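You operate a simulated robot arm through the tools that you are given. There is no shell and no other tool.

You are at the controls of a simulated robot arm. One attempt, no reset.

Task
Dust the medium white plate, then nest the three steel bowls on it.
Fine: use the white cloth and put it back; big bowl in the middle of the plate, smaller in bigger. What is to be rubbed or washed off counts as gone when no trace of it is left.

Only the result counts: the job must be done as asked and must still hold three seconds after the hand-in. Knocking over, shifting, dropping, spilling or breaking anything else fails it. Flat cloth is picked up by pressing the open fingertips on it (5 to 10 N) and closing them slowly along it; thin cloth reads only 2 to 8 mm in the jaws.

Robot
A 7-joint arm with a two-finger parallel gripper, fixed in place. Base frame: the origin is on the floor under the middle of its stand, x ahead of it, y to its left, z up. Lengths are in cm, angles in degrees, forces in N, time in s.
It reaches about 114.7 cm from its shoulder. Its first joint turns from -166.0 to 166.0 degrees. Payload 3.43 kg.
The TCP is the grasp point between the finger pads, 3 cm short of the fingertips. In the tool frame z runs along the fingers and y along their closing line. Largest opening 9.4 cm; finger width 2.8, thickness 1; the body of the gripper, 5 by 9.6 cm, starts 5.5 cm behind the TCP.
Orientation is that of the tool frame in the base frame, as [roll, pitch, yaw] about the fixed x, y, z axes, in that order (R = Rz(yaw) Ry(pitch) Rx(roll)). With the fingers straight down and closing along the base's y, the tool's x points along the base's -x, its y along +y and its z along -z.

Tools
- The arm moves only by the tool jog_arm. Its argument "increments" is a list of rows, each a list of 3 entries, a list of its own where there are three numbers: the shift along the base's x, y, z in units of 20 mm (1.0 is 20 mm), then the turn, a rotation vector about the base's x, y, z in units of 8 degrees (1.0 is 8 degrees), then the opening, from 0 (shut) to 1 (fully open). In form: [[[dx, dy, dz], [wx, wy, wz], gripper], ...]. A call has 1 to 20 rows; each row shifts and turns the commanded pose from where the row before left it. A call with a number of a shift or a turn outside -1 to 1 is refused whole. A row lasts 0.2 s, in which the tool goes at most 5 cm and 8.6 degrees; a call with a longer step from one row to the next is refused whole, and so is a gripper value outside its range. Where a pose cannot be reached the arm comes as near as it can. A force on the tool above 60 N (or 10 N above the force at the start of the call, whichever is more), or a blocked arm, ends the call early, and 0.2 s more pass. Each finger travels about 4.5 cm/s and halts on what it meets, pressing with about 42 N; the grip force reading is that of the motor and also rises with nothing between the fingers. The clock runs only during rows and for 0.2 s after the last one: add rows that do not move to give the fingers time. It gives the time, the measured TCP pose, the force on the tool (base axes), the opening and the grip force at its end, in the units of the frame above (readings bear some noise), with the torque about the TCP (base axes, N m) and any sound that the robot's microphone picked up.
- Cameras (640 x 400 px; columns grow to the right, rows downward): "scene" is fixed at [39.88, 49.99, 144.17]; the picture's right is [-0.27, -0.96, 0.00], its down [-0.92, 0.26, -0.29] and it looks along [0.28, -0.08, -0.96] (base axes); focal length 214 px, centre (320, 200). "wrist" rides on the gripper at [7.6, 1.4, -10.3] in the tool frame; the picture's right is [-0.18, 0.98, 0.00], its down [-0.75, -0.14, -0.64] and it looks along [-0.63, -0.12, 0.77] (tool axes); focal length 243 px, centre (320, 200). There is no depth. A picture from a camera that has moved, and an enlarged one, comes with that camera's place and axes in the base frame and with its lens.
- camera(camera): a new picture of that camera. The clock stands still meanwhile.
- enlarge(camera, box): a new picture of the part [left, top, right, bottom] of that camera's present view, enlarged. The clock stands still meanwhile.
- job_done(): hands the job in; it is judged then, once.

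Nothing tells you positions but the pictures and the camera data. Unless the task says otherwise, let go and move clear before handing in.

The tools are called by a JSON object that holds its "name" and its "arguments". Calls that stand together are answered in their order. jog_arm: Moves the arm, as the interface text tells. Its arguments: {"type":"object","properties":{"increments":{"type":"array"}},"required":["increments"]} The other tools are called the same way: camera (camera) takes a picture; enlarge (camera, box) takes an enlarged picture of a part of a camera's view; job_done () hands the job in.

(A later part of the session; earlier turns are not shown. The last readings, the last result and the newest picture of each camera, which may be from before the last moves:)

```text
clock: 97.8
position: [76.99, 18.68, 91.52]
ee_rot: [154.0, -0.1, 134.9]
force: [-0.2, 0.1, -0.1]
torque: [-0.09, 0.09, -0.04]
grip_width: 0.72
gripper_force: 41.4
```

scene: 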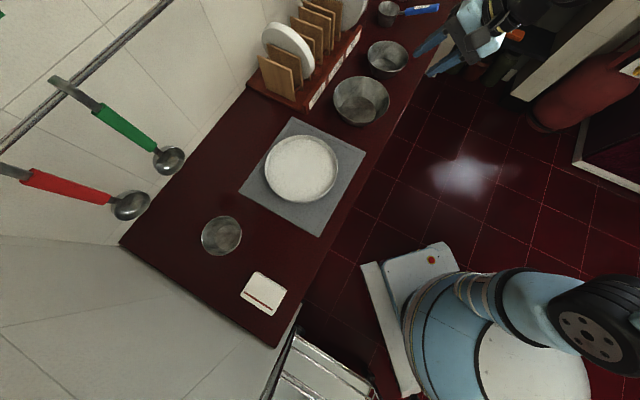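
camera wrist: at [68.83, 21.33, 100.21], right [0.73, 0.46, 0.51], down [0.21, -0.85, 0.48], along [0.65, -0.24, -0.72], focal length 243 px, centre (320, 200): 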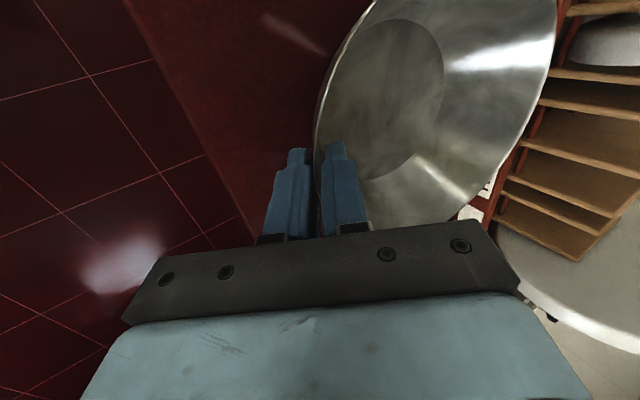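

The grip is now at 0.72 cm with 41 N. I'll check whether the bowl tilted.

{"name": "enlarge", "arguments": {"camera": "wrist", "box": [240, 80, 440, 230]}}

{"name": "enlarge", "arguments": {"camera": "wrist", "box": [290, 120, 370, 180]}}

{"name": "enlarge", "arguments": {"camera": "scene", "box": [328, 70, 392, 130]}}

```text
2.67 times, centred on (340, 155) of wrist
camera zoom: at [69.34, 21.83, 101.34], right [0.76, 0.49, 0.43], down [0.24, -0.82, 0.51], along [0.61, -0.28, -0.74], focal length 647 px, centre (267, 320)
```

zoom: 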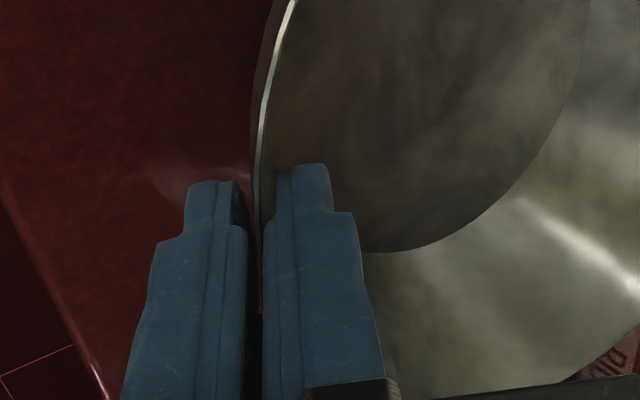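

```text
6.67 times, centred on (330, 150) of wrist
camera zoom: at [69.34, 21.83, 101.34], right [0.76, 0.49, 0.43], down [0.24, -0.82, 0.51], along [0.61, -0.28, -0.74], focal length 1618 px, centre (253, 533)
```

zoom: 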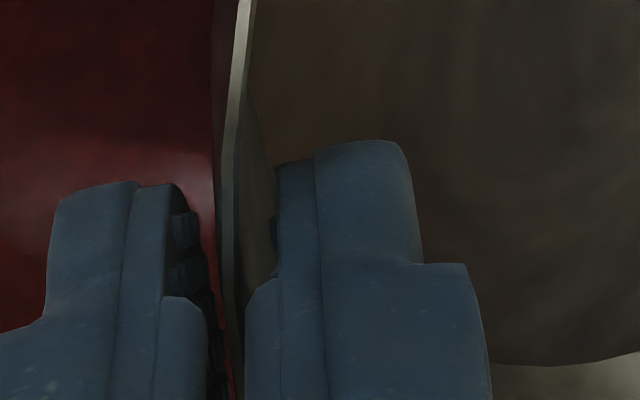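

```text
6.67 times, centred on (360, 100) of scene
camera zoom: at [39.88, 49.99, 144.17], right [-0.27, -0.96, 0.0], down [-0.92, 0.26, -0.29], along [0.28, -0.08, -0.96], focal length 1430 px, centre (53, 867)
```

zoom: 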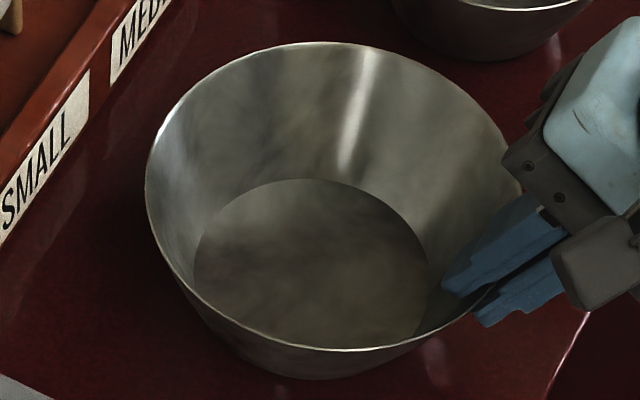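

The bowl stays flat and is firmly gripped. I'll test a small lift.

{"name": "jog_arm", "arguments": {"increments": [[[0, 0, 0.1], [0, 0, 0], 0.03], [[0, 0, 0.2], [0, 0, 0], 0.03], [[0, 0, 0.3], [0, 0, 0], 0.03], [[0, 0, 0.4], [0, 0, 0], 0.03], [[0, 0, 0], [0, 0, 0], 0.03]]}}

{"name": "camera", "arguments": {"camera": "wrist"}}

{"name": "enlarge", "arguments": {"camera": "scene", "box": [328, 70, 392, 130]}}

```text
clock: 99.0
position: [77.09, 18.66, 93.48]
ee_rot: [154.0, -0.1, 135.0]
force: [0.0, 0.0, -1.4]
torque: [-0.12, 0.09, 0.0]
grip_width: 0.76
gripper_force: 42.4
```

```text
taken
camera wrist: at [69.35, 21.84, 103.27], right [0.76, 0.49, 0.43], down [0.24, -0.82, 0.51], along [0.61, -0.28, -0.74], focal length 243 px, centre (320, 200)
```

wrist: 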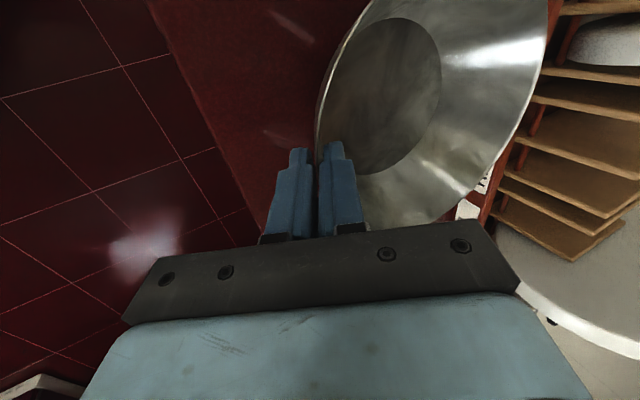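

```text
6.67 times, centred on (360, 100) of scene
camera zoom: at [39.88, 49.99, 144.17], right [-0.27, -0.96, 0.0], down [-0.92, 0.26, -0.29], along [0.28, -0.08, -0.96], focal length 1430 px, centre (53, 867)
```

zoom: 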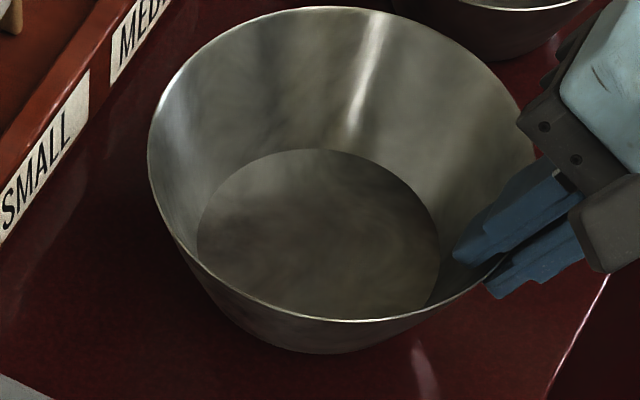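

The big bowl lifts level and holds at 42 N. I'll carry it over to the plate.

{"name": "jog_arm", "arguments": {"increments": [[[0, 0, 0.6], [0, 0, 0], 0.03], [[0, 0, 0.8], [0, 0, 0], 0.03], [[-0.3, 0.5, 0.8], [0, 0, 0], 0.03], [[-0.6, 0.9, 0.6], [0, 0, 0], 0.03], [[-0.65, 0.95, 0.4], [0, 0, 0], 0.03], [[-0.65, 0.95, 0], [0, 0, 0], 0.03], [[-0.65, 0.95, 0], [0, 0, 0], 0.03], [[-0.65, 0.95, 0], [0, 0, 0], 0.03], [[-0.65, 0.95, 0], [0, 0, 0], 0.03], [[-0.65, 0.95, 0], [0, 0, 0], 0.03], [[-0.65, 0.95, 0], [0, 0, 0], 0.03], [[-0.65, 0.95, 0], [0, 0, 0], 0.03], [[-0.65, 0.95, 0], [0, 0, 0], 0.03], [[-0.65, 0.95, 0], [0, 0, 0], 0.03], [[-0.65, 0.95, 0], [0, 0, 0], 0.03], [[0, 0, 0], [0, 0, 0], 0.03]]}}

{"name": "camera", "arguments": {"camera": "wrist"}}

{"name": "camera", "arguments": {"camera": "scene"}}

{"name": "enlarge", "arguments": {"camera": "scene", "box": [240, 120, 360, 220]}}

```text
clock: 102.4
position: [60.82, 42.54, 99.85]
ee_rot: [154.0, 0.0, 134.9]
force: [0.5, 0.5, -2.3]
torque: [-0.07, 0.05, -0.01]
grip_width: 0.76
gripper_force: 41.7
```

```text
taken
camera wrist: at [53.24, 45.73, 109.68], right [0.76, 0.49, 0.43], down [0.24, -0.82, 0.51], along [0.61, -0.28, -0.74], focal length 243 px, centre (320, 200)
```

wrist: 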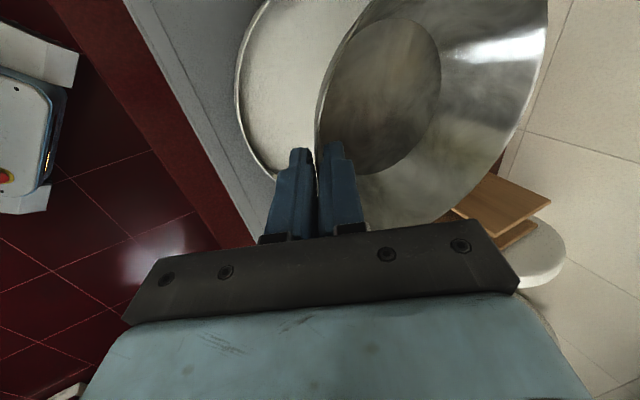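

```text
taken
```

scene: 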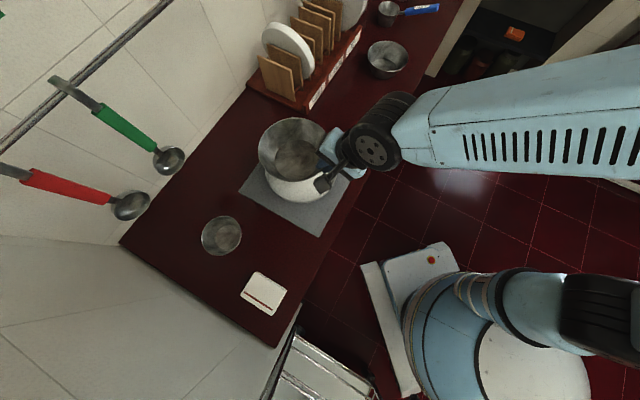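

```text
4.00 times, centred on (300, 170) of scene
camera zoom: at [39.88, 49.99, 144.17], right [-0.27, -0.96, 0.0], down [-0.92, 0.26, -0.29], along [0.28, -0.08, -0.96], focal length 858 px, centre (400, 320)
```

zoom: 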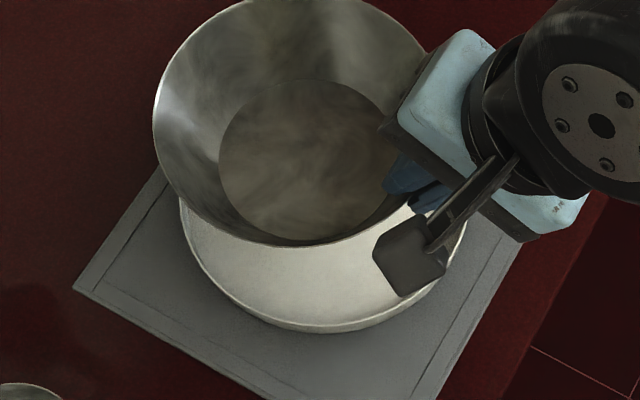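

The bowl hangs level above the plate. Comparing centres, it needs to shift about (+0.6, −0.95), so I'll do that while lowering.

{"name": "jog_arm", "arguments": {"increments": [[[0.15, -0.24, -0.3], [0, 0, 0], 0.03], [[0.15, -0.23, -0.5], [0, 0, 0], 0.03], [[0, 0, -0.6], [0, 0, 0], 0.03], [[0, 0, -0.6], [0, 0, 0], 0.03], [[0, 0, -0.5], [0, 0, 0], 0.03], [[0, 0, -0.3], [0, 0, 0], 0.03], [[0, 0, 0], [0, 0, 0], 0.03]]}}

{"name": "camera", "arguments": {"camera": "wrist"}}

{"name": "enlarge", "arguments": {"camera": "scene", "box": [240, 120, 360, 220]}}

```text
clock: 104.0
position: [61.49, 41.28, 94.18]
ee_rot: [154.0, 0.1, 134.9]
force: [0.6, -0.3, -1.0]
torque: [-0.08, 0.09, 0.0]
grip_width: 0.74
gripper_force: 41.5
```

```text
taken
camera wrist: at [53.79, 44.59, 104.05], right [0.76, 0.49, 0.43], down [0.24, -0.82, 0.51], along [0.61, -0.28, -0.74], focal length 243 px, centre (320, 200)
```

wrist: 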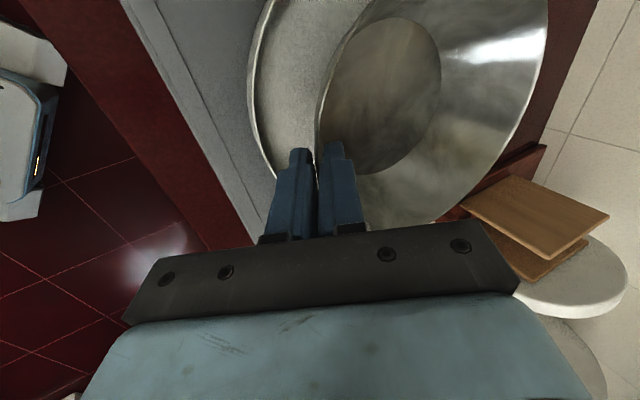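

```text
4.00 times, centred on (300, 170) of scene
camera zoom: at [39.88, 49.99, 144.17], right [-0.27, -0.96, 0.0], down [-0.92, 0.26, -0.29], along [0.28, -0.08, -0.96], focal length 858 px, centre (400, 320)
```

zoom: 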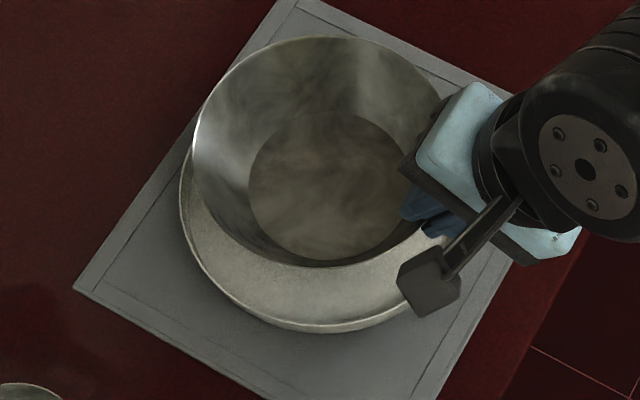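

The bowl's centre is now within about 2 mm of the plate's centre. I'll lower it to the plate floor gently.

{"name": "jog_arm", "arguments": {"increments": [[[0, 0.08, -0.2], [0, 0, 0], 0.03], [[0, 0, -0.2], [0, 0, 0], 0.03], [[0, 0, -0.15], [0, 0, 0], 0.03], [[0, 0, -0.1], [0, 0, 0], 0.03], [[0, 0, 0], [0, 0, 0], 0.03]]}}

```text
clock: 105.2
position: [61.56, 41.55, 92.81]
ee_rot: [154.1, -0.1, 134.8]
force: [0.5, -0.9, -1.3]
torque: [-0.13, 0.09, -0.01]
grip_width: 0.74
gripper_force: 41.0
```

{"name": "jog_arm", "arguments": {"increments": [[[0, 0, -0.05], [0, 0, 0], 0.03], [[0, 0, -0.05], [0, 0, 0], 0.03], [[0, 0, 0], [0, 0, 0], 0.03]]}}

```text
clock: 106.0
position: [61.5, 41.65, 92.83]
ee_rot: [154.1, -0.1, 134.8]
force: [0.4, 0.4, -1.8]
torque: [-0.07, 0.08, 0.02]
grip_width: 0.73
gripper_force: 41.7
```

{"name": "jog_arm", "arguments": {"increments": [[[0, 0, -0.05], [0, 0, 0], 0.03], [[0, 0, 0], [0, 0, 0], 0.03]]}}

```text
clock: 106.6
position: [61.56, 41.55, 92.65]
ee_rot: [154.0, 0.0, 134.9]
force: [-1.0, -0.7, -1.8]
torque: [-0.09, 0.11, -0.02]
grip_width: 0.77
gripper_force: 41.7
```

{"name": "jog_arm", "arguments": {"increments": [[[0, 0, -0.05], [0, 0, 0], 0.03], [[0, 0, 0], [0, 0, 0], 0.03]]}}

```text
clock: 107.2
position: [61.54, 41.52, 92.47]
ee_rot: [154.0, -0.1, 134.9]
force: [0.2, -0.5, -1.2]
torque: [-0.09, 0.09, -0.01]
grip_width: 0.72
gripper_force: 40.8
```

{"name": "jog_arm", "arguments": {"increments": [[[0, 0, -0.04], [0, 0, 0], 0.03], [[0, 0, 0], [0, 0, 0], 0.03]]}}

```text
clock: 107.8
position: [61.54, 41.54, 92.52]
ee_rot: [154.0, -0.1, 134.9]
force: [0.2, -0.1, -0.2]
torque: [-0.1, 0.08, 0.0]
grip_width: 0.73
gripper_force: 41.5
```

{"name": "jog_arm", "arguments": {"increments": [[[0, 0, -0.03], [0, 0, 0], 0.03], [[0, 0, 0], [0, 0, 0], 0.03]]}}

{"name": "enlarge", "arguments": {"camera": "scene", "box": [240, 120, 360, 220]}}

```text
clock: 108.4
position: [61.68, 41.51, 92.56]
ee_rot: [153.9, -0.1, 134.9]
force: [-1.1, -0.8, 3.6]
torque: [0.01, 0.03, 0.02]
grip_width: 0.7
gripper_force: 41.5
```

```text
4.00 times, centred on (300, 170) of scene
camera zoom: at [39.88, 49.99, 144.17], right [-0.27, -0.96, 0.0], down [-0.92, 0.26, -0.29], along [0.28, -0.08, -0.96], focal length 858 px, centre (400, 320)
```

zoom: 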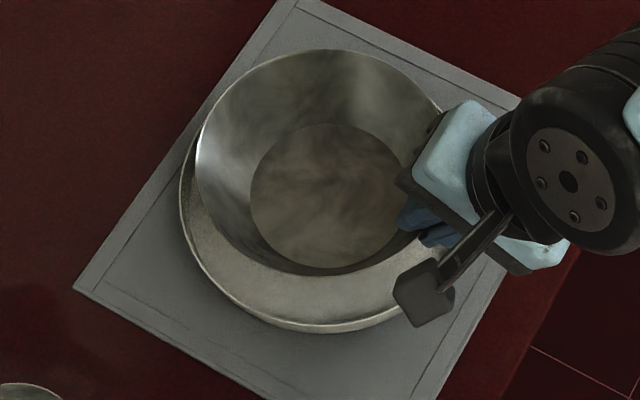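

The bowl rests on the plate, centred. I'll open gently and retreat along the wall line.

{"name": "jog_arm", "arguments": {"increments": [[[0, 0, 0], [0, 0, 0], 0.08], [[0, 0, 0], [0, 0, 0], 0.1], [[0, 0, 0], [0, 0, 0], 0.13], [[0, 0, 0], [0, 0, 0], 0.17], [[0, 0, 0], [0, 0, 0], 0.2], [[0, 0, 0], [0, 0, 0], 0.2]]}}

{"name": "enlarge", "arguments": {"camera": "scene", "box": [240, 120, 360, 220]}}

{"name": "enlarge", "arguments": {"camera": "wrist", "box": [240, 80, 440, 230]}}

```text
clock: 109.8
position: [61.57, 41.49, 92.41]
ee_rot: [154.0, -0.1, 134.8]
force: [0.1, -0.5, -0.4]
torque: [0.0, 0.02, 0.02]
grip_width: 1.89
gripper_force: 0.1
```

```text
4.00 times, centred on (300, 170) of scene
camera zoom: at [39.88, 49.99, 144.17], right [-0.27, -0.96, 0.0], down [-0.92, 0.26, -0.29], along [0.28, -0.08, -0.96], focal length 858 px, centre (400, 320)
```

zoom: 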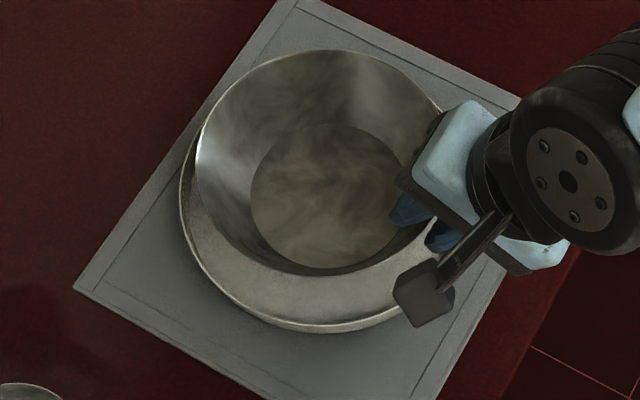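

```text
2.67 times, centred on (340, 155) of wrist
camera zoom: at [53.88, 44.75, 102.29], right [0.76, 0.49, 0.43], down [0.24, -0.82, 0.51], along [0.61, -0.28, -0.74], focal length 647 px, centre (267, 320)
```

zoom: 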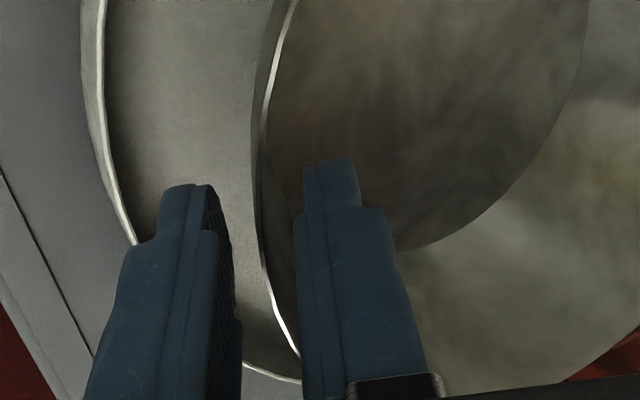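

The big bowl sits flat in the middle of the plate. I'll back out along the wall and fly to the medium bowl near (97, 10), keeping the same tilt.

{"name": "jog_arm", "arguments": {"increments": [[[-0.1, -0.1, 0.3], [0, 0, 0], 0.2], [[-0.207, -0.207, 0.6], [0, 0, 0], 0.2], [[-0.207, -0.207, 0.6], [0, 0, 0], 0.2], [[-0.207, -0.207, 0.6], [0, 0, 0], 0.2], [[-0.207, -0.207, 0.6], [0, 0, 0], 0.2], [[-0.207, -0.207, 0.6], [0, 0, 0], 0.3], [[0, 0, 0.8], [0, 0, 0], 0.4], [[0, 0, 0.8], [0, 0, 0], 0.4], [[0, 0, 0.8], [0, 0, 0], 0.4], [[0, 0, 0], [0, 0, 0], 0.4]]}}

{"name": "jog_arm", "arguments": {"increments": [[[0.5, -0.6, 0], [0, 0, 0], 0.4], [[0.82, -0.96, 0], [0, 0, 0], 0.4], [[0.82, -0.96, 0], [0, 0, 0], 0.4], [[0.82, -0.96, 0], [0, 0, 0], 0.4], [[0.82, -0.96, 0], [0, 0, 0], 0.4], [[0.82, -0.96, 0], [0, 0, 0], 0.4], [[0.82, -0.96, 0], [0, 0, 0], 0.4], [[0.82, -0.96, 0], [0, 0, 0], 0.4], [[0.82, -0.96, 0], [0, 0, 0], 0.4], [[0.82, -0.96, 0], [0, 0, 0], 0.4], [[0.82, -0.96, 0], [0, 0, 0], 0.4], [[0.82, -0.96, 0], [0, 0, 0], 0.4], [[0.82, -0.96, 0], [0, 0, 0], 0.4], [[0.82, -0.96, 0], [0, 0, 0], 0.4], [[0.82, -0.96, 0], [0, 0, 0], 0.4], [[0.82, -0.96, 0], [0, 0, 0], 0.4], [[0.82, -0.96, 0], [0, 0, 0], 0.4], [[0.82, -0.96, 0], [0, 0, 0], 0.4], [[0.5, -0.6, 0], [0, 0, 0], 0.4], [[0, 0, 0], [0, 0, 0], 0.4]]}}

{"name": "camera", "arguments": {"camera": "wrist"}}

{"name": "camera", "arguments": {"camera": "scene"}}

```text
clock: 112.0
position: [59.28, 39.41, 103.82]
ee_rot: [154.0, 0.0, 135.0]
force: [0.4, -0.2, 0.1]
torque: [0.04, 0.01, 0.0]
grip_width: 3.79
gripper_force: 0.1
```

```text
clock: 116.2
position: [89.31, 4.4, 103.85]
ee_rot: [154.0, -0.1, 134.9]
force: [-0.2, 0.0, 0.6]
torque: [-0.02, -0.01, 0.0]
grip_width: 3.78
gripper_force: 0.1
```

```text
taken
camera wrist: at [81.57, 7.51, 113.7], right [0.76, 0.49, 0.43], down [0.24, -0.82, 0.51], along [0.61, -0.28, -0.74], focal length 243 px, centre (320, 200)
```

wrist: 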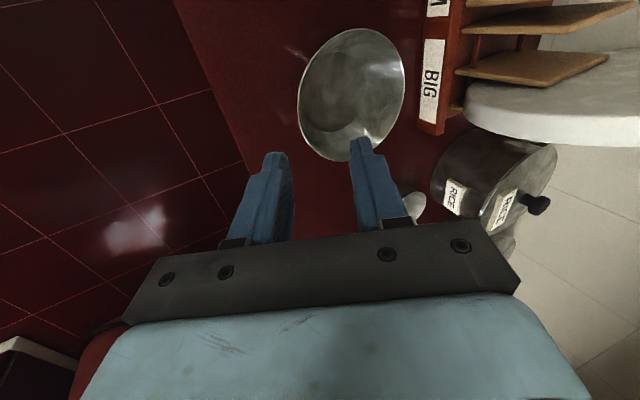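

```text
taken
```

scene: 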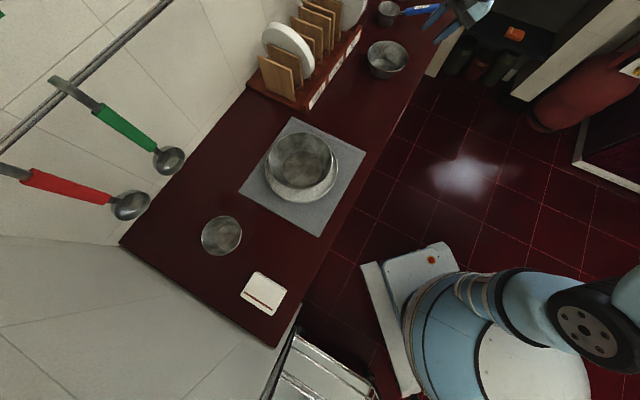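

I can see the medium bowl well, and the cup with the blue handle is far enough away. I'll enlarge the bowl to locate it.

{"name": "enlarge", "arguments": {"camera": "wrist", "box": [270, 10, 430, 170]}}

{"name": "enlarge", "arguments": {"camera": "scene", "box": [362, 35, 412, 85]}}

{"name": "enlarge", "arguments": {"camera": "scene", "box": [240, 120, 360, 220]}}

```text
2.50 times, centred on (350, 90) of wrist
camera zoom: at [81.57, 7.51, 113.7], right [0.76, 0.49, 0.43], down [0.24, -0.82, 0.51], along [0.61, -0.28, -0.74], focal length 606 px, centre (245, 475)
```

zoom: 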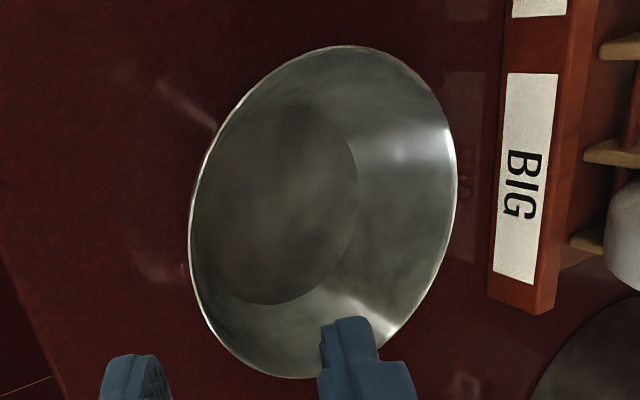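

```text
8.00 times, centred on (387, 60) of scene
camera zoom: at [39.88, 49.99, 144.17], right [-0.27, -0.96, 0.0], down [-0.92, 0.26, -0.29], along [0.28, -0.08, -0.96], focal length 1716 px, centre (-216, 1320)
```

zoom: 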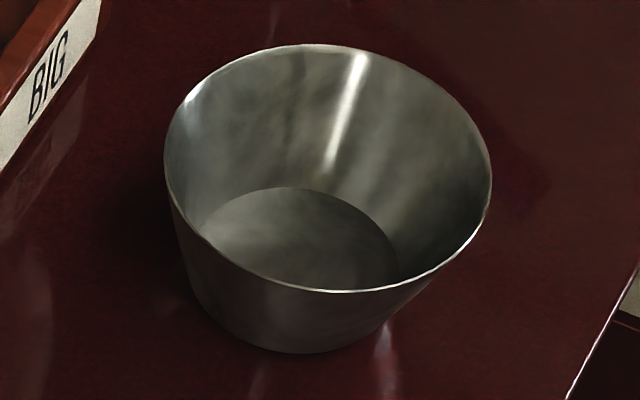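

```text
4.00 times, centred on (300, 170) of scene
camera zoom: at [39.88, 49.99, 144.17], right [-0.27, -0.96, 0.0], down [-0.92, 0.26, -0.29], along [0.28, -0.08, -0.96], focal length 858 px, centre (400, 320)
```

zoom: 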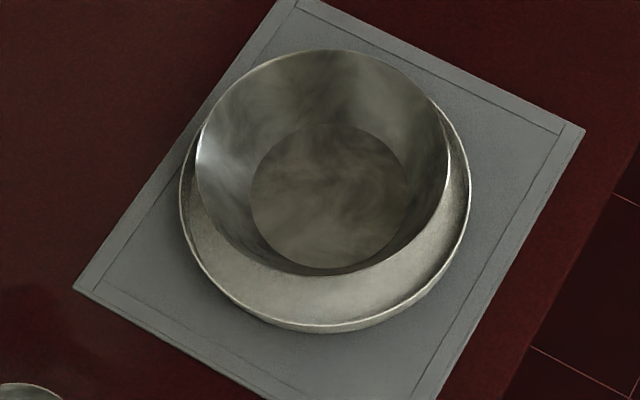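

The medium bowl is at about (97.8, 10.5), with rim radius 6.75, rim z ≈ 90.2 and a wall lean of about 24–25°. I'll move to its pre-grasp point in front of the near rim.

{"name": "jog_arm", "arguments": {"increments": [[[0.26, -0.13, -0.3], [-0.1, 0.1, 0], 0.4], [[0.26, -0.13, -0.8], [0, 0, 0], 0.4], [[0.25, -0.14, -0.8], [0, 0, 0], 0.4], [[0, 0, -0.8], [0, 0, 0], 0.4], [[0, 0, -0.8], [0, 0, 0], 0.4], [[0, 0, 0], [0, 0, 0], 0.4]]}}

{"name": "camera", "arguments": {"camera": "wrist"}}

{"name": "enlarge", "arguments": {"camera": "scene", "box": [362, 0, 462, 85]}}

```text
clock: 117.6
position: [90.75, 3.49, 96.84]
ee_rot: [155.2, -0.1, 134.9]
force: [-0.2, 0.6, -0.4]
torque: [0.0, -0.01, 0.0]
grip_width: 3.76
gripper_force: 0.0
```

```text
taken
camera wrist: at [83.17, 6.82, 106.67], right [0.76, 0.5, 0.41], down [0.25, -0.81, 0.52], along [0.6, -0.29, -0.75], focal length 243 px, centre (320, 200)
```

wrist: 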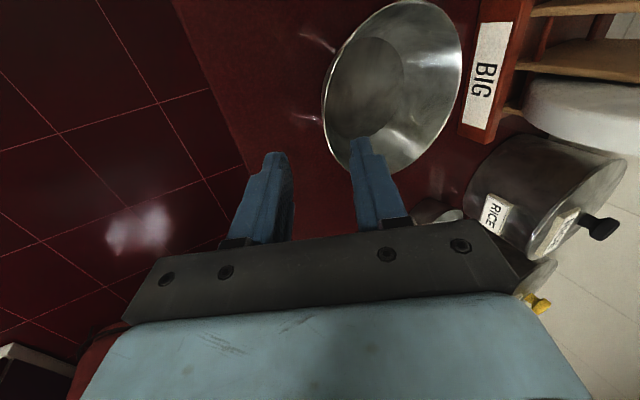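

```text
4.71 times, centred on (412, 42) of scene
camera zoom: at [39.88, 49.99, 144.17], right [-0.27, -0.96, 0.0], down [-0.92, 0.26, -0.29], along [0.28, -0.08, -0.96], focal length 1009 px, centre (-113, 941)
```

zoom: 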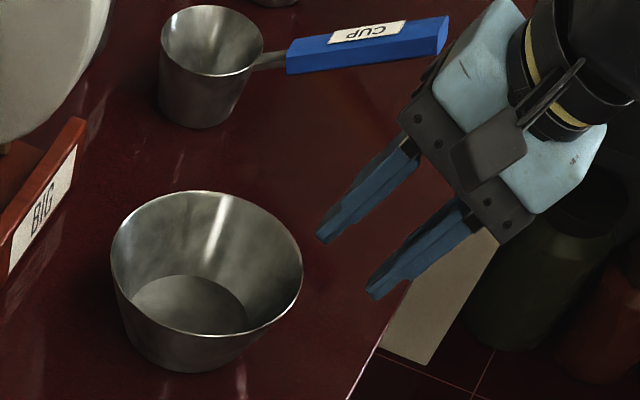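

The rim lines up with the gripper's mid-plane. I'll advance along the wall.

{"name": "jog_arm", "arguments": {"increments": [[[0.167, 0.167, -0.453], [0, 0, 0], 0.4], [[0.167, 0.167, -0.453], [0, 0, 0], 0.4], [[0.167, 0.167, -0.453], [0, 0, 0], 0.38], [[0.167, 0.167, -0.453], [0, 0, 0], 0.36], [[0, 0, 0], [0, 0, 0], 0.36]]}}

{"name": "enlarge", "arguments": {"camera": "wrist", "box": [240, 80, 440, 230]}}

{"name": "enlarge", "arguments": {"camera": "scene", "box": [362, 35, 412, 85]}}

```text
clock: 118.8
position: [91.96, 4.7, 93.05]
ee_rot: [155.2, -0.2, 134.9]
force: [-0.8, -0.5, -0.6]
torque: [0.0, -0.03, 0.02]
grip_width: 3.37
gripper_force: 0.1
```

```text
2.67 times, centred on (340, 155) of wrist
camera zoom: at [84.4, 8.07, 103.04], right [0.76, 0.5, 0.41], down [0.25, -0.81, 0.52], along [0.6, -0.29, -0.75], focal length 647 px, centre (267, 320)
```

zoom: 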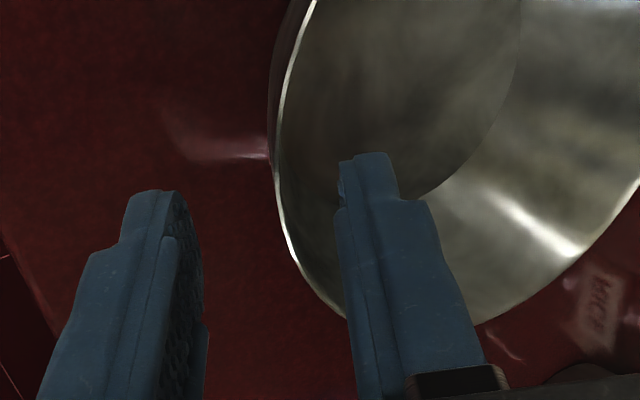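

```text
8.00 times, centred on (387, 60) of scene
camera zoom: at [39.88, 49.99, 144.17], right [-0.27, -0.96, 0.0], down [-0.92, 0.26, -0.29], along [0.28, -0.08, -0.96], focal length 1716 px, centre (-216, 1320)
```

zoom: 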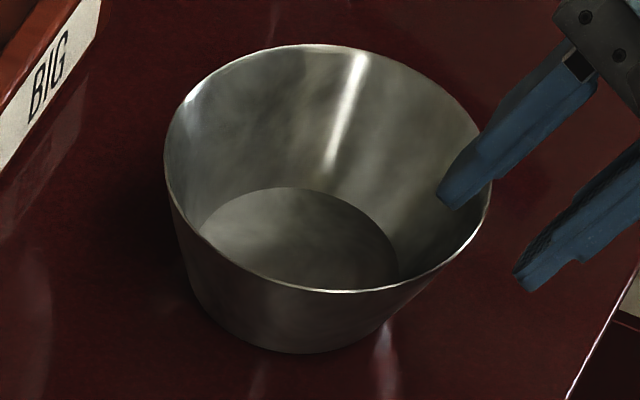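

{"name": "jog_arm", "arguments": {"increments": [[[0.213, 0.213, -0.4], [0, 0, 0], 0.34], [[0.213, 0.213, -0.4], [0, 0, 0], 0.3], [[0, 0, 0], [0, 0, 0], 0.24], [[0, 0, 0], [0, 0, 0], 0.18], [[0, 0, 0], [0, 0, 0], 0.13], [[0, 0, 0], [0, 0, 0], 0.1], [[0, 0, 0], [0, 0, 0], 0.1]]}}

{"name": "enlarge", "arguments": {"camera": "wrist", "box": [240, 80, 440, 230]}}

{"name": "enlarge", "arguments": {"camera": "scene", "box": [362, 35, 412, 85]}}

```text
clock: 120.4
position: [92.92, 5.64, 91.5]
ee_rot: [155.1, -0.1, 135.0]
force: [-0.1, 0.0, -0.6]
torque: [0.01, -0.01, -0.03]
grip_width: 0.95
gripper_force: 0.1
```

```text
2.67 times, centred on (340, 155) of wrist
camera zoom: at [85.35, 9.0, 101.46], right [0.76, 0.5, 0.41], down [0.25, -0.81, 0.52], along [0.6, -0.29, -0.75], focal length 647 px, centre (267, 320)
```

zoom: 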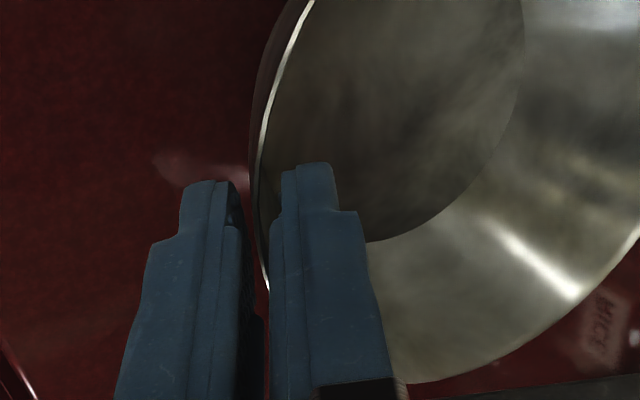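

```text
8.00 times, centred on (387, 60) of scene
camera zoom: at [39.88, 49.99, 144.17], right [-0.27, -0.96, 0.0], down [-0.92, 0.26, -0.29], along [0.28, -0.08, -0.96], focal length 1716 px, centre (-216, 1320)
```

zoom: 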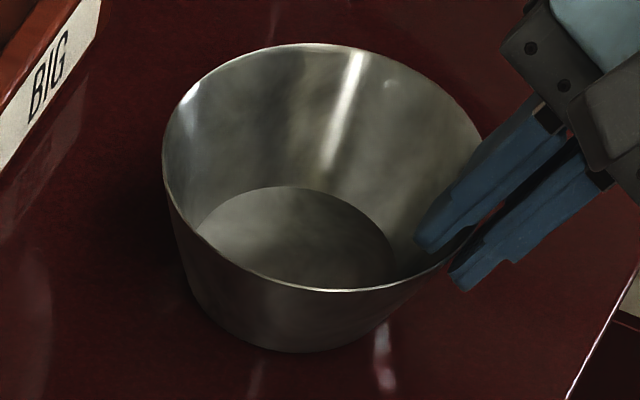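

The fingers are astride the rim without disturbing it. I'll close to full grip.

{"name": "jog_arm", "arguments": {"increments": [[[0, 0, 0], [0, 0, 0], 0.08], [[0, 0, 0], [0, 0, 0], 0.065], [[0, 0, 0], [0, 0, 0], 0.05], [[0, 0, 0], [0, 0, 0], 0.04], [[0, 0, 0], [0, 0, 0], 0.03], [[0, 0, 0], [0, 0, 0], 0.03]]}}

{"name": "enlarge", "arguments": {"camera": "wrist", "box": [240, 80, 440, 230]}}

{"name": "enlarge", "arguments": {"camera": "scene", "box": [362, 35, 412, 85]}}

```text
clock: 121.8
position: [93.0, 5.75, 91.45]
ee_rot: [155.2, -0.2, 134.9]
force: [-0.1, 0.5, 0.3]
torque: [-0.05, 0.04, 0.0]
grip_width: 0.76
gripper_force: 41.6
```

```text
2.67 times, centred on (340, 155) of wrist
camera zoom: at [85.35, 9.0, 101.46], right [0.76, 0.5, 0.41], down [0.25, -0.81, 0.52], along [0.6, -0.29, -0.75], focal length 647 px, centre (267, 320)
```

zoom: 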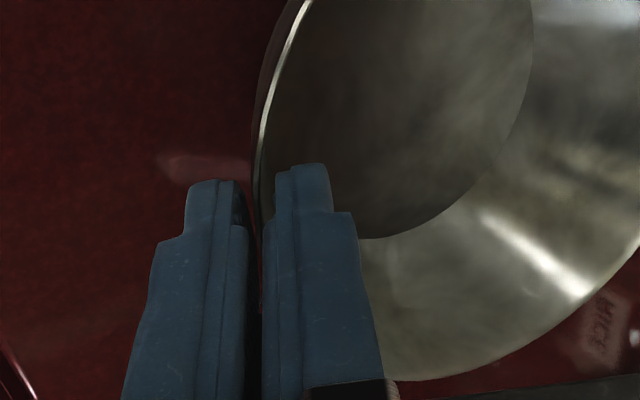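

```text
8.00 times, centred on (387, 60) of scene
camera zoom: at [39.88, 49.99, 144.17], right [-0.27, -0.96, 0.0], down [-0.92, 0.26, -0.29], along [0.28, -0.08, -0.96], focal length 1716 px, centre (-216, 1320)
```

zoom: 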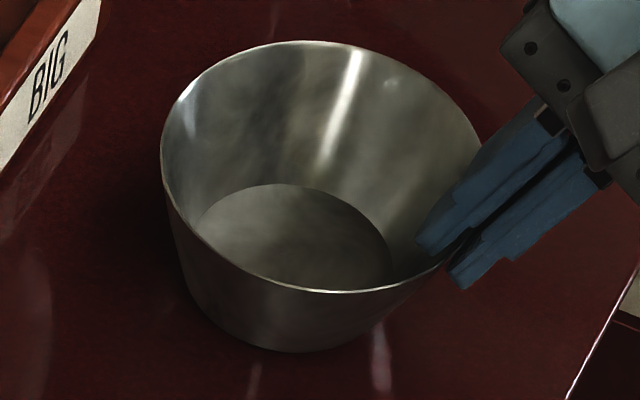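

The medium bowl is gripped at 0.76 cm with 42 N and hardly tilted. Lifting.

{"name": "jog_arm", "arguments": {"increments": [[[0, 0, 0.1], [0, 0, 0], 0.03], [[0, 0, 0.2], [0, 0, 0], 0.03], [[0, 0, 0.3], [0, 0, 0], 0.03], [[0, 0, 0.4], [0, 0, 0], 0.03], [[0, 0, 0], [0, 0, 0], 0.03]]}}

{"name": "enlarge", "arguments": {"camera": "scene", "box": [362, 30, 412, 80]}}

{"name": "camera", "arguments": {"camera": "wrist"}}

```text
clock: 123.0
position: [92.81, 5.66, 93.54]
ee_rot: [155.2, 0.0, 134.9]
force: [0.0, -0.6, -0.6]
torque: [-0.07, 0.04, -0.02]
grip_width: 0.73
gripper_force: 41.2
```

```text
8.00 times, centred on (387, 55) of scene
camera zoom: at [39.88, 49.99, 144.17], right [-0.27, -0.96, 0.0], down [-0.92, 0.26, -0.29], along [0.28, -0.08, -0.96], focal length 1716 px, centre (-216, 1360)
```

zoom: 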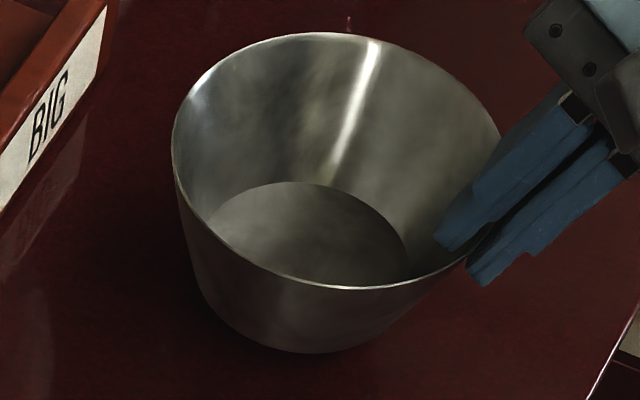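

```text
taken
camera wrist: at [85.35, 8.97, 103.45], right [0.76, 0.5, 0.41], down [0.25, -0.81, 0.52], along [0.6, -0.29, -0.75], focal length 243 px, centre (320, 200)
```

wrist: 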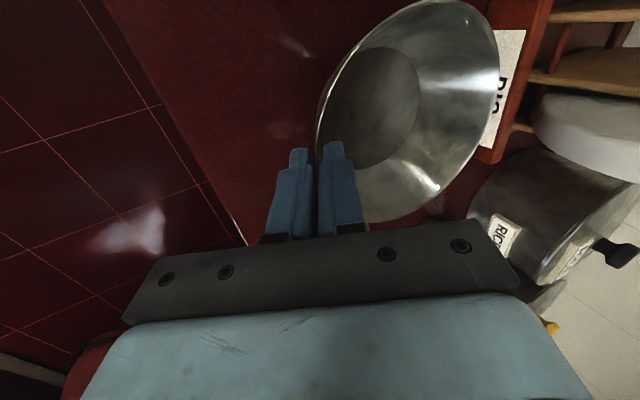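

The medium bowl is held level. I'll raise it and carry it over to the big bowl.

{"name": "jog_arm", "arguments": {"increments": [[[0, 0, 0.6], [0, 0, 0], 0.03], [[0, 0, 0.8], [0, 0, 0], 0.03], [[0, 0, 0.8], [0, 0, 0], 0.03], [[-0.3, 0.4, 0.8], [0, 0, 0], 0.03], [[-0.6, 0.8, 0.6], [0, 0, 0], 0.03], [[-0.74, 0.94, 0.3], [0, 0, 0], 0.03], [[-0.74, 0.94, 0], [0, 0, 0], 0.03], [[-0.74, 0.94, 0], [0, 0, 0], 0.03], [[-0.74, 0.94, 0], [0, 0, 0], 0.03], [[-0.74, 0.94, 0], [0, 0, 0], 0.03], [[-0.74, 0.94, 0], [0, 0, 0], 0.03], [[-0.74, 0.94, 0], [0, 0, 0], 0.03], [[-0.74, 0.94, 0], [0, 0, 0], 0.03], [[-0.74, 0.94, 0], [0, 0, 0], 0.03], [[0, 0, 0], [0, 0, 0], 0.03]]}}

{"name": "jog_arm", "arguments": {"increments": [[[-0.74, 0.94, 0], [0, 0, 0], 0.03], [[-0.74, 0.94, 0], [0, 0, 0], 0.03], [[-0.74, 0.94, 0], [0, 0, 0], 0.03], [[-0.74, 0.94, 0], [0, 0, 0], 0.03], [[-0.74, 0.94, 0], [0, 0, 0], 0.03], [[-0.74, 0.94, 0], [0, 0, 0], 0.03], [[-0.74, 0.94, 0], [0, 0, 0], 0.03], [[-0.74, 0.94, 0], [0, 0, 0], 0.03], [[-0.74, 0.94, 0], [0, 0, 0], 0.03], [[-0.4, 0.4, 0], [0, 0, 0], 0.03], [[0, 0, 0], [0, 0, 0], 0.03]]}}

{"name": "camera", "arguments": {"camera": "wrist"}}

{"name": "enlarge", "arguments": {"camera": "scene", "box": [240, 120, 360, 220]}}

```text
clock: 126.2
position: [77.81, 25.16, 101.43]
ee_rot: [155.1, -0.1, 134.9]
force: [0.3, -0.1, -1.0]
torque: [-0.08, 0.03, -0.02]
grip_width: 0.71
gripper_force: 41.6
```

```text
clock: 128.6
position: [63.61, 42.72, 101.27]
ee_rot: [155.2, 0.0, 134.9]
force: [-0.8, 0.1, -0.5]
torque: [-0.05, 0.05, 0.0]
grip_width: 0.72
gripper_force: 41.7
```

```text
taken
camera wrist: at [56.05, 46.1, 111.21], right [0.76, 0.5, 0.41], down [0.25, -0.81, 0.52], along [0.6, -0.29, -0.75], focal length 243 px, centre (320, 200)
```

wrist: 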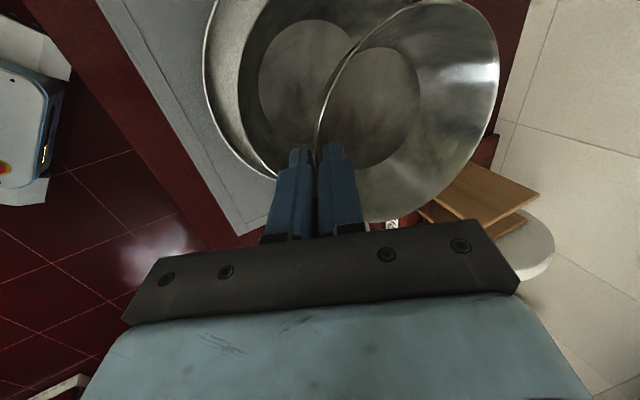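

```text
4.00 times, centred on (300, 170) of scene
camera zoom: at [39.88, 49.99, 144.17], right [-0.27, -0.96, 0.0], down [-0.92, 0.26, -0.29], along [0.28, -0.08, -0.96], focal length 858 px, centre (400, 320)
```

zoom: 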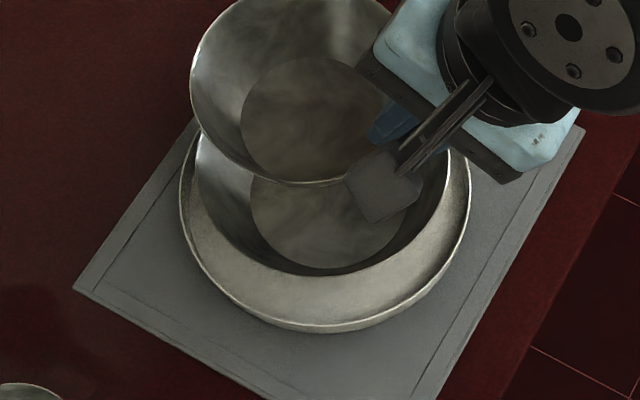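

The medium bowl's centre is at about (68.5, 47.6). I want it slightly toward the back of the big bowl, about (68.0, 48.1), to leave room for the outer finger. I'll shift and lower partway.

{"name": "jog_arm", "arguments": {"increments": [[[-0.12, 0.13, -0.2], [0, 0, 0], 0.03], [[-0.12, 0.13, -0.4], [0, 0, 0], 0.03], [[0, 0, -0.5], [0, 0, 0], 0.03], [[0, 0, -0.5], [0, 0, 0], 0.03], [[0, 0, -0.5], [0, 0, 0], 0.03], [[0, 0, -0.4], [0, 0, 0], 0.03], [[0, 0, -0.3], [0, 0, 0], 0.03], [[0, 0, 0], [0, 0, 0], 0.03]]}}

{"name": "camera", "arguments": {"camera": "wrist"}}

{"name": "enlarge", "arguments": {"camera": "scene", "box": [240, 120, 360, 220]}}

```text
clock: 130.4
position: [63.22, 43.16, 95.96]
ee_rot: [155.2, -0.1, 134.9]
force: [0.2, 0.0, -0.3]
torque: [-0.04, 0.07, 0.01]
grip_width: 0.71
gripper_force: 41.4
```

```text
taken
camera wrist: at [55.64, 46.51, 105.82], right [0.76, 0.5, 0.41], down [0.25, -0.81, 0.52], along [0.6, -0.29, -0.75], focal length 243 px, centre (320, 200)
```

wrist: 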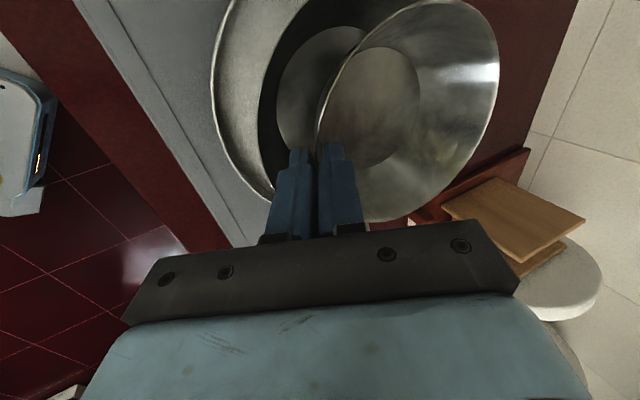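

```text
4.00 times, centred on (300, 170) of scene
camera zoom: at [39.88, 49.99, 144.17], right [-0.27, -0.96, 0.0], down [-0.92, 0.26, -0.29], along [0.28, -0.08, -0.96], focal length 858 px, centre (400, 320)
```

zoom: 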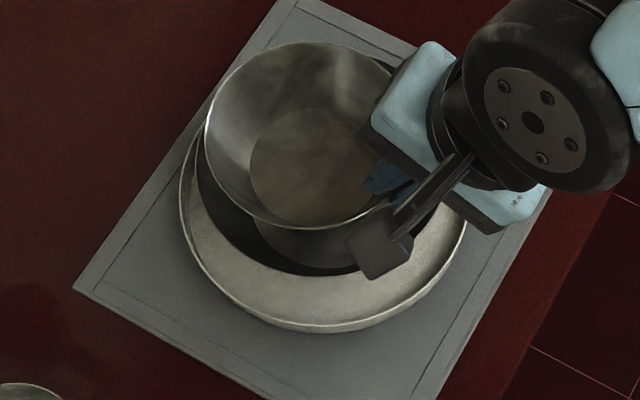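

The medium bowl is offset about 0.75 cm toward the back, and I compute over 1 cm of finger clearance. I'll shift it 2.5 mm back and lower it into the big bowl.

{"name": "jog_arm", "arguments": {"increments": [[[-0.12, 0, -0.2], [0, 0, 0], 0.03], [[0, 0, -0.3], [0, 0, 0], 0.03], [[0, 0, -0.3], [0, 0, 0], 0.03], [[0, 0, -0.3], [0, 0, 0], 0.03], [[0, 0, -0.2], [0, 0, 0], 0.03], [[0, 0, 0], [0, 0, 0], 0.03]]}}

{"name": "camera", "arguments": {"camera": "wrist"}}

{"name": "enlarge", "arguments": {"camera": "scene", "box": [240, 120, 360, 220]}}

```text
clock: 131.8
position: [62.93, 43.28, 93.34]
ee_rot: [155.1, -0.1, 134.9]
force: [-0.7, 0.0, -1.6]
torque: [-0.05, 0.08, 0.01]
grip_width: 0.74
gripper_force: 41.3
```

```text
taken
camera wrist: at [55.29, 46.52, 103.17], right [0.76, 0.5, 0.41], down [0.25, -0.81, 0.52], along [0.6, -0.29, -0.75], focal length 243 px, centre (320, 200)
```

wrist: 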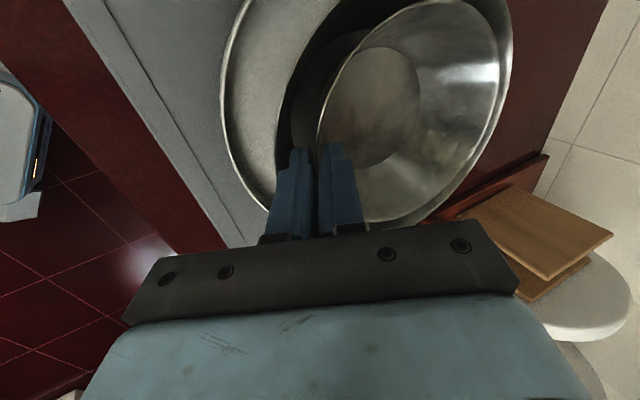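

```text
4.00 times, centred on (300, 170) of scene
camera zoom: at [39.88, 49.99, 144.17], right [-0.27, -0.96, 0.0], down [-0.92, 0.26, -0.29], along [0.28, -0.08, -0.96], focal length 858 px, centre (400, 320)
```

zoom: 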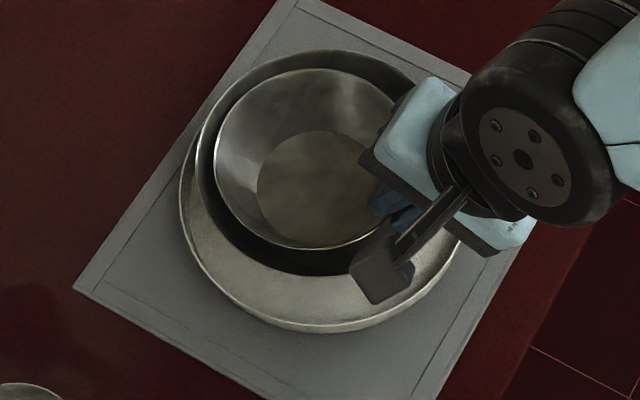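

It's nesting well with even gaps all round. I'll lower the last few millimetres in small steps.

{"name": "jog_arm", "arguments": {"increments": [[[0, 0, -0.1], [0, 0, 0], 0.03], [[0, 0, -0.1], [0, 0, 0], 0.03], [[0, 0, 0], [0, 0, 0], 0.03]]}}

```text
clock: 132.6
position: [62.85, 43.23, 93.0]
ee_rot: [155.0, 0.0, 135.0]
force: [-3.3, -3.8, 11.8]
torque: [-0.23, 0.21, -0.02]
grip_width: 0.72
gripper_force: 41.4
```

It met resistance with a sideways push toward the front, so the medium bowl's back base edge touches the big bowl's wall. I'll lift slightly, ease it forward about 4 mm and try again.

{"name": "jog_arm", "arguments": {"increments": [[[0, 0, 0.1], [0, 0, 0], 0.03], [[-0.08, -0.08, 0], [0, 0, 0], 0.03], [[-0.07, -0.07, 0], [0, 0, 0], 0.03], [[0, 0, 0], [0, 0, 0], 0.03]]}}

{"name": "enlarge", "arguments": {"camera": "scene", "box": [240, 120, 360, 220]}}

{"name": "enlarge", "arguments": {"camera": "wrist", "box": [200, 0, 520, 230]}}

```text
clock: 133.6
position: [62.6, 42.79, 92.92]
ee_rot: [155.3, -0.1, 134.9]
force: [0.6, 0.7, -0.2]
torque: [-0.05, 0.06, -0.01]
grip_width: 0.73
gripper_force: 41.0
```

```text
4.00 times, centred on (300, 170) of scene
camera zoom: at [39.88, 49.99, 144.17], right [-0.27, -0.96, 0.0], down [-0.92, 0.26, -0.29], along [0.28, -0.08, -0.96], focal length 858 px, centre (400, 320)
```

zoom: 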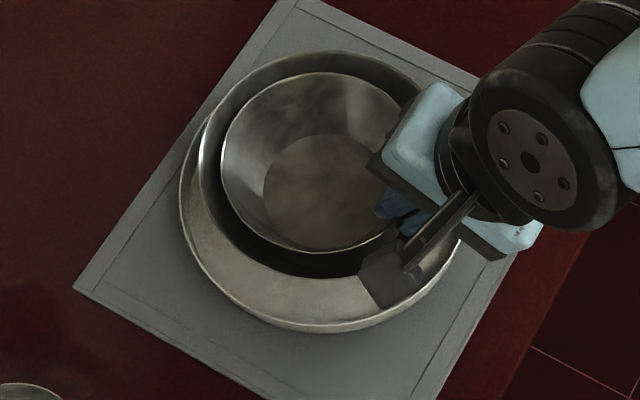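

```text
1.74 times, centred on (360, 115) of wrist
camera zoom: at [55.05, 46.16, 102.89], right [0.76, 0.5, 0.41], down [0.25, -0.81, 0.52], along [0.6, -0.29, -0.75], focal length 422 px, centre (250, 348)
```

zoom: 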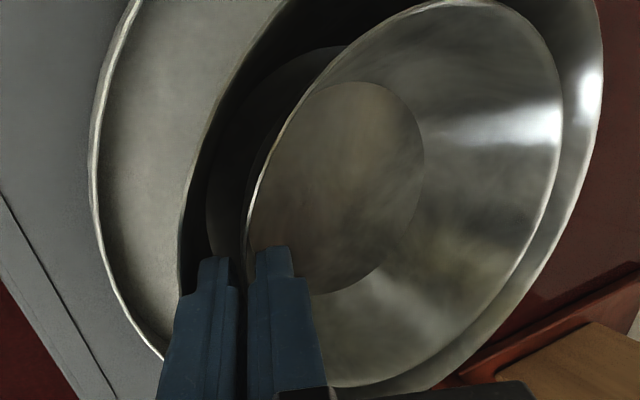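

{"name": "enlarge", "arguments": {"camera": "scene", "box": [262, 125, 342, 205]}}

```text
5.00 times, centred on (302, 165) of scene
camera zoom: at [39.88, 49.99, 144.17], right [-0.27, -0.96, 0.0], down [-0.92, 0.26, -0.29], along [0.28, -0.08, -0.96], focal length 1072 px, centre (410, 375)
```

zoom: 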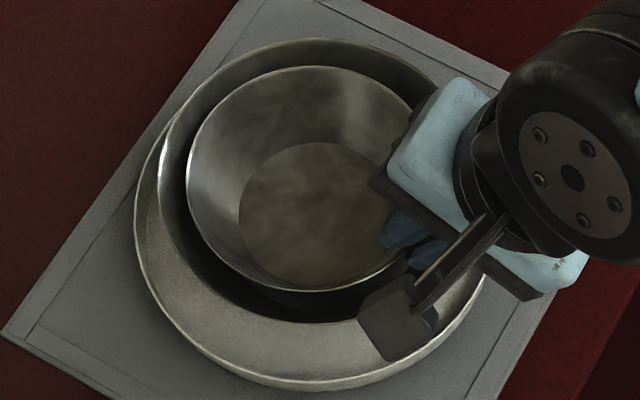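

The medium bowl is now nearly concentric with the big one, and the finger still has about 0.7 cm to spare. Continuing down in small steps.

{"name": "jog_arm", "arguments": {"increments": [[[0, 0, -0.05], [0, 0, 0], 0.03], [[0, 0, -0.05], [0, 0, 0], 0.03], [[0, 0, 0], [0, 0, 0], 0.03]]}}

```text
clock: 134.4
position: [62.7, 42.79, 92.92]
ee_rot: [155.0, 0.1, 134.9]
force: [-1.9, -4.9, 18.0]
torque: [-0.21, 0.14, -0.04]
grip_width: 0.72
gripper_force: 41.2
```

It touches again at the same height (TCP z ≈ 92.9) with 18 N. I'll look closely at what is touching before deciding.

{"name": "enlarge", "arguments": {"camera": "wrist", "box": [260, 90, 380, 190]}}

{"name": "enlarge", "arguments": {"camera": "wrist", "box": [200, 0, 520, 230]}}

{"name": "enlarge", "arguments": {"camera": "scene", "box": [262, 125, 342, 205]}}

```text
4.00 times, centred on (320, 140) of wrist
camera zoom: at [55.05, 46.18, 102.8], right [0.76, 0.5, 0.41], down [0.25, -0.82, 0.52], along [0.6, -0.29, -0.75], focal length 970 px, centre (320, 440)
```

zoom: 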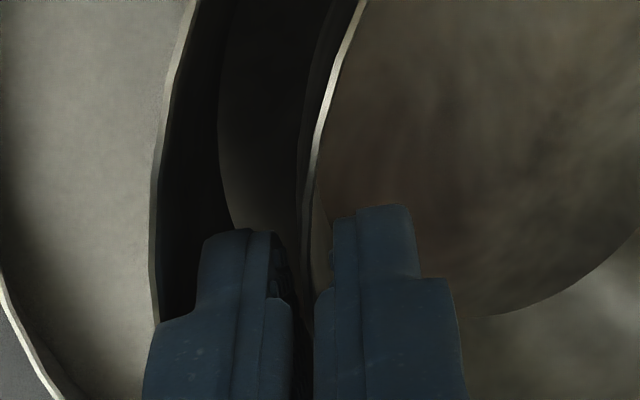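

```text
1.74 times, centred on (360, 115) of wrist
camera zoom: at [55.05, 46.18, 102.8], right [0.76, 0.5, 0.41], down [0.25, -0.82, 0.52], along [0.6, -0.29, -0.75], focal length 422 px, centre (250, 348)
```

zoom: 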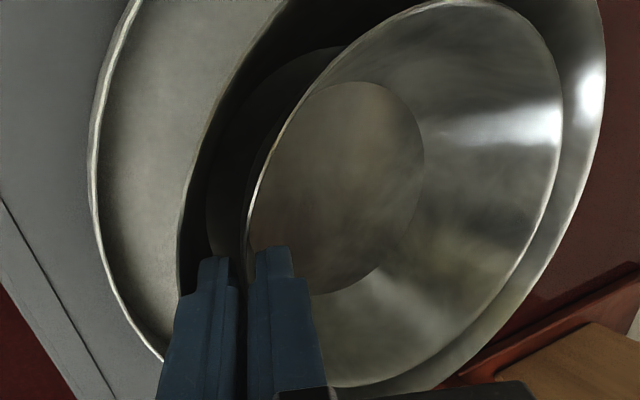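

```text
5.00 times, centred on (302, 165) of scene
camera zoom: at [39.88, 49.99, 144.17], right [-0.27, -0.96, 0.0], down [-0.92, 0.26, -0.29], along [0.28, -0.08, -0.96], focal length 1072 px, centre (410, 375)
```

zoom: 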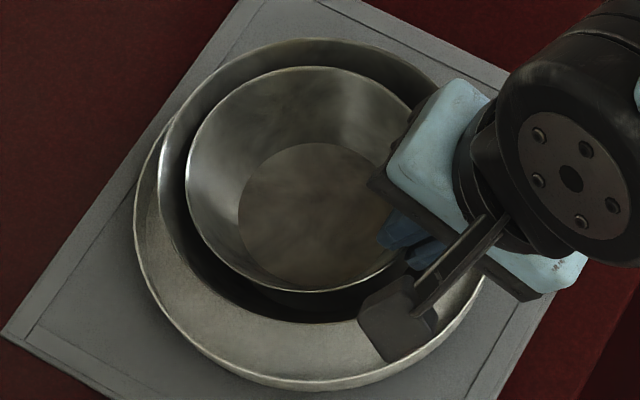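

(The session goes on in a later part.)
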